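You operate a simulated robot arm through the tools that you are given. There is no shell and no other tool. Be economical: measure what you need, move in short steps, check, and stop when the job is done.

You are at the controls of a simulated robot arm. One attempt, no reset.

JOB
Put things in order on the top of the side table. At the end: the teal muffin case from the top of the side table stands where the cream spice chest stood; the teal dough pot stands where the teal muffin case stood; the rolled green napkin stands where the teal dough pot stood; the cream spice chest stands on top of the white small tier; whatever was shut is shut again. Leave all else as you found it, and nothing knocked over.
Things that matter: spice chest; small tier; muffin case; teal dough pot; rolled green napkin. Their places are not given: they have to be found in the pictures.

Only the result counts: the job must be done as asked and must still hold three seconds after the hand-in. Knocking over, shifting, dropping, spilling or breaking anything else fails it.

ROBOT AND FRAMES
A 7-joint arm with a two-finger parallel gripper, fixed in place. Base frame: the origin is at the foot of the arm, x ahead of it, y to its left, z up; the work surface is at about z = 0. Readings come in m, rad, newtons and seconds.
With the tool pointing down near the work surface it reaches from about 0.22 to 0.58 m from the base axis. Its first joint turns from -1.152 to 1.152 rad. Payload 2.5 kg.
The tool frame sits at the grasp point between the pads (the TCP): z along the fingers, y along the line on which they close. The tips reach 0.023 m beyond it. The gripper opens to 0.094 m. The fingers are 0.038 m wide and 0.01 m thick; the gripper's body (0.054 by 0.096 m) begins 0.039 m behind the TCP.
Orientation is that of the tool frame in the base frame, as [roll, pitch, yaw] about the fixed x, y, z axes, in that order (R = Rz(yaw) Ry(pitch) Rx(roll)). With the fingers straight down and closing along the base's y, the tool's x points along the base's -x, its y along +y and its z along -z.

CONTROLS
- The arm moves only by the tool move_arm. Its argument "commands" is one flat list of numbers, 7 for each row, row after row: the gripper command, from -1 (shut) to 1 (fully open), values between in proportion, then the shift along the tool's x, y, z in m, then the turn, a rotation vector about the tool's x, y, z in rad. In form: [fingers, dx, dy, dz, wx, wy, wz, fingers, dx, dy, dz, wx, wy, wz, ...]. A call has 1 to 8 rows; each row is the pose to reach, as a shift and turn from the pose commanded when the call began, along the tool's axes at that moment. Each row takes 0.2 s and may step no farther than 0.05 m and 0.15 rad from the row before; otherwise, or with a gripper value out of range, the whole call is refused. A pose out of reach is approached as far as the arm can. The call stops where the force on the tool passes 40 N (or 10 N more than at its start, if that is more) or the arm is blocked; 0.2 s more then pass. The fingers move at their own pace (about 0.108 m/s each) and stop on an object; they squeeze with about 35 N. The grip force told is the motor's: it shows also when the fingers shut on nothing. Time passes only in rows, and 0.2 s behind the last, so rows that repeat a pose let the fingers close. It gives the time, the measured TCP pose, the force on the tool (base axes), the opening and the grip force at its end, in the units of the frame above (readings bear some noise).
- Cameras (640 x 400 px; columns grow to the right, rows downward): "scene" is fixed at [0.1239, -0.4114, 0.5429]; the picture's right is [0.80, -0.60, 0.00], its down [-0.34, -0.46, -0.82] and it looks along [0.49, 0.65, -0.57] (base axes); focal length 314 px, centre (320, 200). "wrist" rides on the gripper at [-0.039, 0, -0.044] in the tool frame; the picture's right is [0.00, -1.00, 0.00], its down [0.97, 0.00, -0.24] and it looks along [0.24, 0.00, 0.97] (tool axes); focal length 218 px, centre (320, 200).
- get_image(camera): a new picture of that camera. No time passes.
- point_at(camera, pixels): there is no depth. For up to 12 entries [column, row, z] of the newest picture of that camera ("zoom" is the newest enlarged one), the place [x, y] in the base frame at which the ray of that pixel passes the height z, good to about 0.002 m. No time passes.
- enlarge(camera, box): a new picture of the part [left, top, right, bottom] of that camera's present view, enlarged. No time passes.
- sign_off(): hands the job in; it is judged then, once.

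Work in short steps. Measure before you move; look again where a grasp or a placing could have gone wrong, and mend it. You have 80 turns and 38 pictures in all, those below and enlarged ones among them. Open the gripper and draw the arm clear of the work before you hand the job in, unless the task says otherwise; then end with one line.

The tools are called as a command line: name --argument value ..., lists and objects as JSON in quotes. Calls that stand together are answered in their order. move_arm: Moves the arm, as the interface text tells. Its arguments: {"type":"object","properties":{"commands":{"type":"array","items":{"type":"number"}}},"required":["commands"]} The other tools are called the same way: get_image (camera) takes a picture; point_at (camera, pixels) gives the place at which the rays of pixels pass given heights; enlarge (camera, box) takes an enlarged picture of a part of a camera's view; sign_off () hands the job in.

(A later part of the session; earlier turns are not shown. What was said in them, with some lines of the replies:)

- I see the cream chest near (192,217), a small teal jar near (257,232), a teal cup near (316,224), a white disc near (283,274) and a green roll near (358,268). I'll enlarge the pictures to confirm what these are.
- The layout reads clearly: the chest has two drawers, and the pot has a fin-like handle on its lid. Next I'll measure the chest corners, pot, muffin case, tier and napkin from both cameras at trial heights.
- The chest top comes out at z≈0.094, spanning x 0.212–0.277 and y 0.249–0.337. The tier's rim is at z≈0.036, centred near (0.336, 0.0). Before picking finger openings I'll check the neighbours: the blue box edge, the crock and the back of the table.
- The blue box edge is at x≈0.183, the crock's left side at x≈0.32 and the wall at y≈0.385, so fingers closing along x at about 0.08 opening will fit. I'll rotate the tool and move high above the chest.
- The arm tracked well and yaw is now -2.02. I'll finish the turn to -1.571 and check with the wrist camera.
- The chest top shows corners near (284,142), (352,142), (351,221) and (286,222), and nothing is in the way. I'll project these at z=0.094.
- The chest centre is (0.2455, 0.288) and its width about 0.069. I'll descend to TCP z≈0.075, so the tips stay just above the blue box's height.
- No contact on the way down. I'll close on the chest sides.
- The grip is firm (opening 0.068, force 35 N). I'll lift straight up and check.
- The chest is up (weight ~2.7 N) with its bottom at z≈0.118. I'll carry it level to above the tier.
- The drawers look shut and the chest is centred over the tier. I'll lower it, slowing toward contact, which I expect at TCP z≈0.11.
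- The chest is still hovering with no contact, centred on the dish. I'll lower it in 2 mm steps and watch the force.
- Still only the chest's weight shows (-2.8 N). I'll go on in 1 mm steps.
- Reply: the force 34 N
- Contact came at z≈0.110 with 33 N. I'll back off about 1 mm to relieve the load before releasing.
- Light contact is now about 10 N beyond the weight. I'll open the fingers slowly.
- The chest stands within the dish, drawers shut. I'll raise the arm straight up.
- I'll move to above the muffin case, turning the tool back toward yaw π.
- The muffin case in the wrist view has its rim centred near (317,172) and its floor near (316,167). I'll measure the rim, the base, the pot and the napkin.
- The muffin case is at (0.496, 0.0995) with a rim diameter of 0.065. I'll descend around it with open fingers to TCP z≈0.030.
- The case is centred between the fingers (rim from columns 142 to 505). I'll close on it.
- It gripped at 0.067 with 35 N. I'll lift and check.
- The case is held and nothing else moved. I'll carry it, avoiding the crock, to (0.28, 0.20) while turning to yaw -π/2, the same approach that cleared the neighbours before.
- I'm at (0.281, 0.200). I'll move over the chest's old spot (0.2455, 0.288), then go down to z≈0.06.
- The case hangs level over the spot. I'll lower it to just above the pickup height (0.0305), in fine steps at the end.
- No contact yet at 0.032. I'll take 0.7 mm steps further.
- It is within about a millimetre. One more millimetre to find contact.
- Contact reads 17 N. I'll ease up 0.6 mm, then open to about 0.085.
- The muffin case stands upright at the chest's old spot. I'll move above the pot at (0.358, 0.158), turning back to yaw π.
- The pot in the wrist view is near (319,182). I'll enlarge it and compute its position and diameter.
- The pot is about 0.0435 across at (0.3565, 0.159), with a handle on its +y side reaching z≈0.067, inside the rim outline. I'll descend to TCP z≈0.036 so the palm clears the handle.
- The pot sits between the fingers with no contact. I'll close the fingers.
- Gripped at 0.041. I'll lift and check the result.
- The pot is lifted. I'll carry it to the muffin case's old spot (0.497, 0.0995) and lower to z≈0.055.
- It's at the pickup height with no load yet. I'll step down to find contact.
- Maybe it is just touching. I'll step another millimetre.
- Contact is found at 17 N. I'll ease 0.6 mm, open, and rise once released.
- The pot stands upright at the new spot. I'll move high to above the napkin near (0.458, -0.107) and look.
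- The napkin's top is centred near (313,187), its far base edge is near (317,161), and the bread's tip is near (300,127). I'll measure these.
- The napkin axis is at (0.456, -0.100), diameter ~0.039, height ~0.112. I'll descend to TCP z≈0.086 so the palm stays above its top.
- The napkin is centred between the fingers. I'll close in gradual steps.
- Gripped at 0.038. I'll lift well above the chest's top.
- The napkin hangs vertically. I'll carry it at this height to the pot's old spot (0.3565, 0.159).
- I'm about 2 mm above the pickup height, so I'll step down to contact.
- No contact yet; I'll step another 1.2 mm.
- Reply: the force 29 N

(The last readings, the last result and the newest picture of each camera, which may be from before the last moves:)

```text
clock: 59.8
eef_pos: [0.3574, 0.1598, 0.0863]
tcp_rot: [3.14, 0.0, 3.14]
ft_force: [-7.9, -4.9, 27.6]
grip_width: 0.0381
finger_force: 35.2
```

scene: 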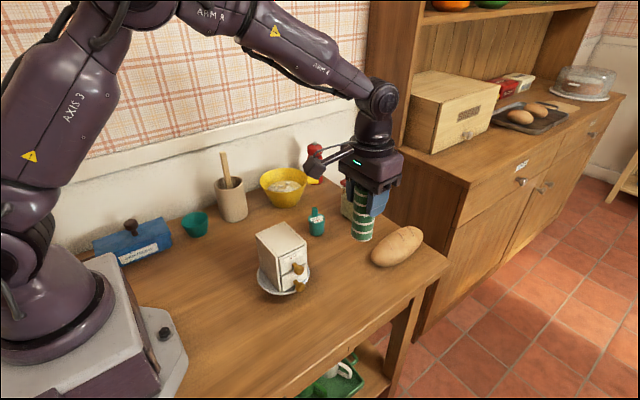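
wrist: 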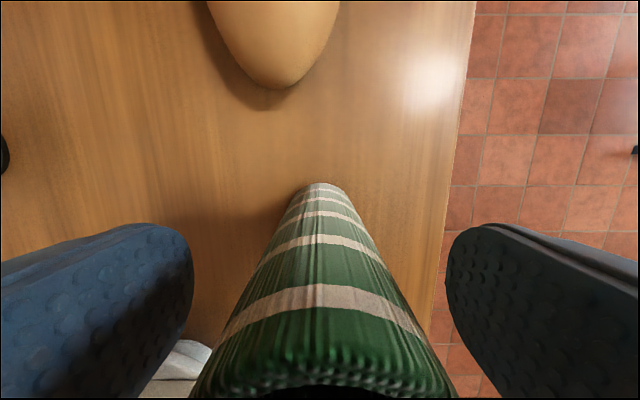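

Contact reads 28 N. I'll ease 0.9 mm and check before releasing.

move_arm --commands '[-1, 0, 0, -0.0009, 0, 0, 0, -1, 0, 0, -0.0009, 0, 0, 0]'

```text
clock: 60.4
eef_pos: [0.3578, 0.1598, 0.0847]
tcp_rot: [3.141, 0.001, 3.14]
ft_force: [-1.4, -2.4, 15.1]
grip_width: 0.0381
finger_force: 34.9
```

Still pressing 15 N; I'll ease 0.6 mm more, then open gradually.

move_arm --commands '[-1, 0, 0, -0.0006, 0, 0, 0, -1, 0, 0, -0.0006, 0, 0, 0, 0, 0, 0, -0.0006, 0, 0, 0, 0.3, 0, 0, -0.0006, 0, 0, 0, 0.6, 0, 0, -0.0006, 0, 0, 0, 0.8, 0, 0, -0.0006, 0, 0, 0, 0.8, 0, 0, -0.0006, 0, 0, 0]'

get_image --camera "wrist"

```text
clock: 62.0
eef_pos: [0.3574, 0.1593, 0.0866]
tcp_rot: [3.141, 0.001, 3.138]
ft_force: [-0.2, 0.0, -1.6]
grip_width: 0.0846
finger_force: 0.0
```

```text
8 pictures are left
```

wrist: 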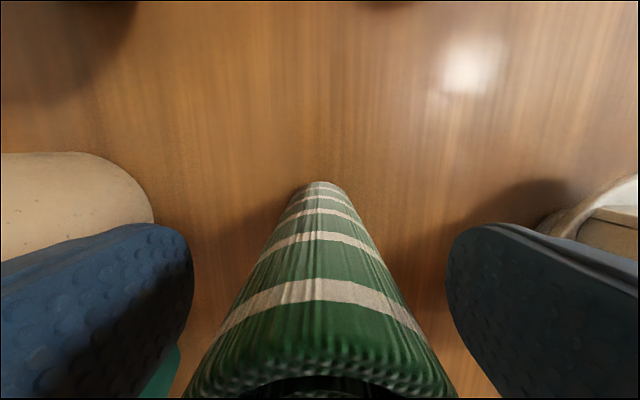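

The napkin stands upright and free. I'll rise straight up and inspect everything.

move_arm --commands '[0.8, 0, 0, -0.02, 0, 0, 0, 0.8, 0, 0, -0.06, 0, 0, 0, 0.8, 0, 0, -0.1, 0, 0, 0, 0.8, 0, 0, -0.14, 0, 0, 0, 0.8, 0, 0, -0.18, 0, 0, 0, 1, 0, 0, -0.22, 0, 0, 0, 1, 0, 0, -0.25, 0, 0, 0, 1, 0, 0, -0.25, 0, 0, 0]'

get_image --camera "scene"

enlarge --camera "scene" --box '[160, 190, 352, 310]'

get_image --camera "wrist"

```text
clock: 63.8
eef_pos: [0.3562, 0.1596, 0.3367]
tcp_rot: [3.141, 0.0, 3.139]
ft_force: [0.3, 1.2, 0.3]
grip_width: 0.0937
finger_force: 0.0
```

```text
7 pictures are left
```

scene: 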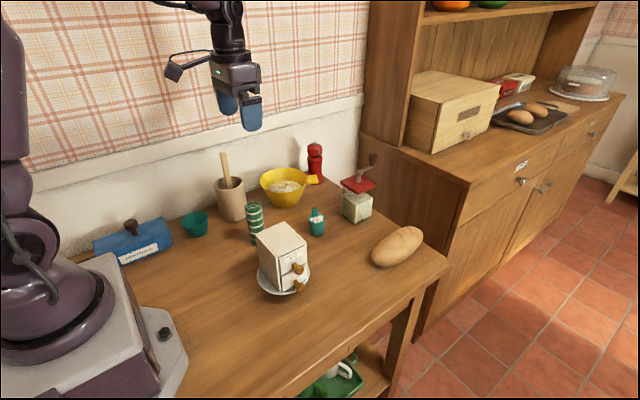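

```text
3.33 times, centred on (256, 250) of scene
```

zoom: 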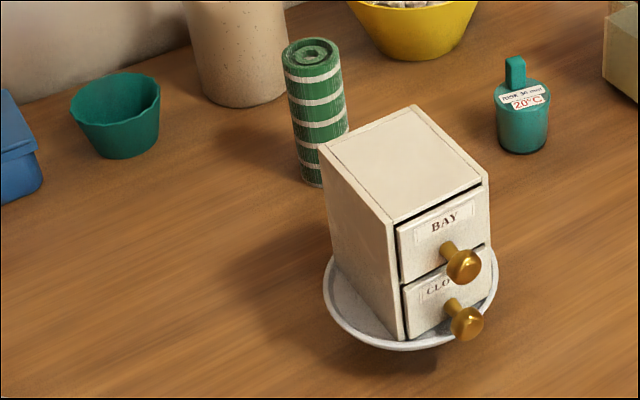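

```text
5 pictures are left
```

wrist: 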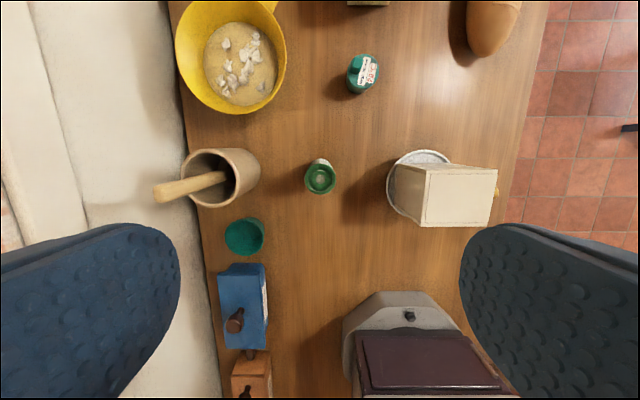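

Everything stands upright where it was asked to go: the muffin case at the chest's old place, the pot at the case's, the napkin at the pot's, and the chest on the tier with its drawers shut. The other items look unmoved and the arm is clear with the gripper open, so I'll hand in.

sign_off

```text
The job is handed in.
```

I handed the job in with all four pieces upright in their new places: muffin case, dough pot, rolled napkin, and the spice chest on the white tier with its drawers shut. The last pictures showed nothing knocked over or shifted.
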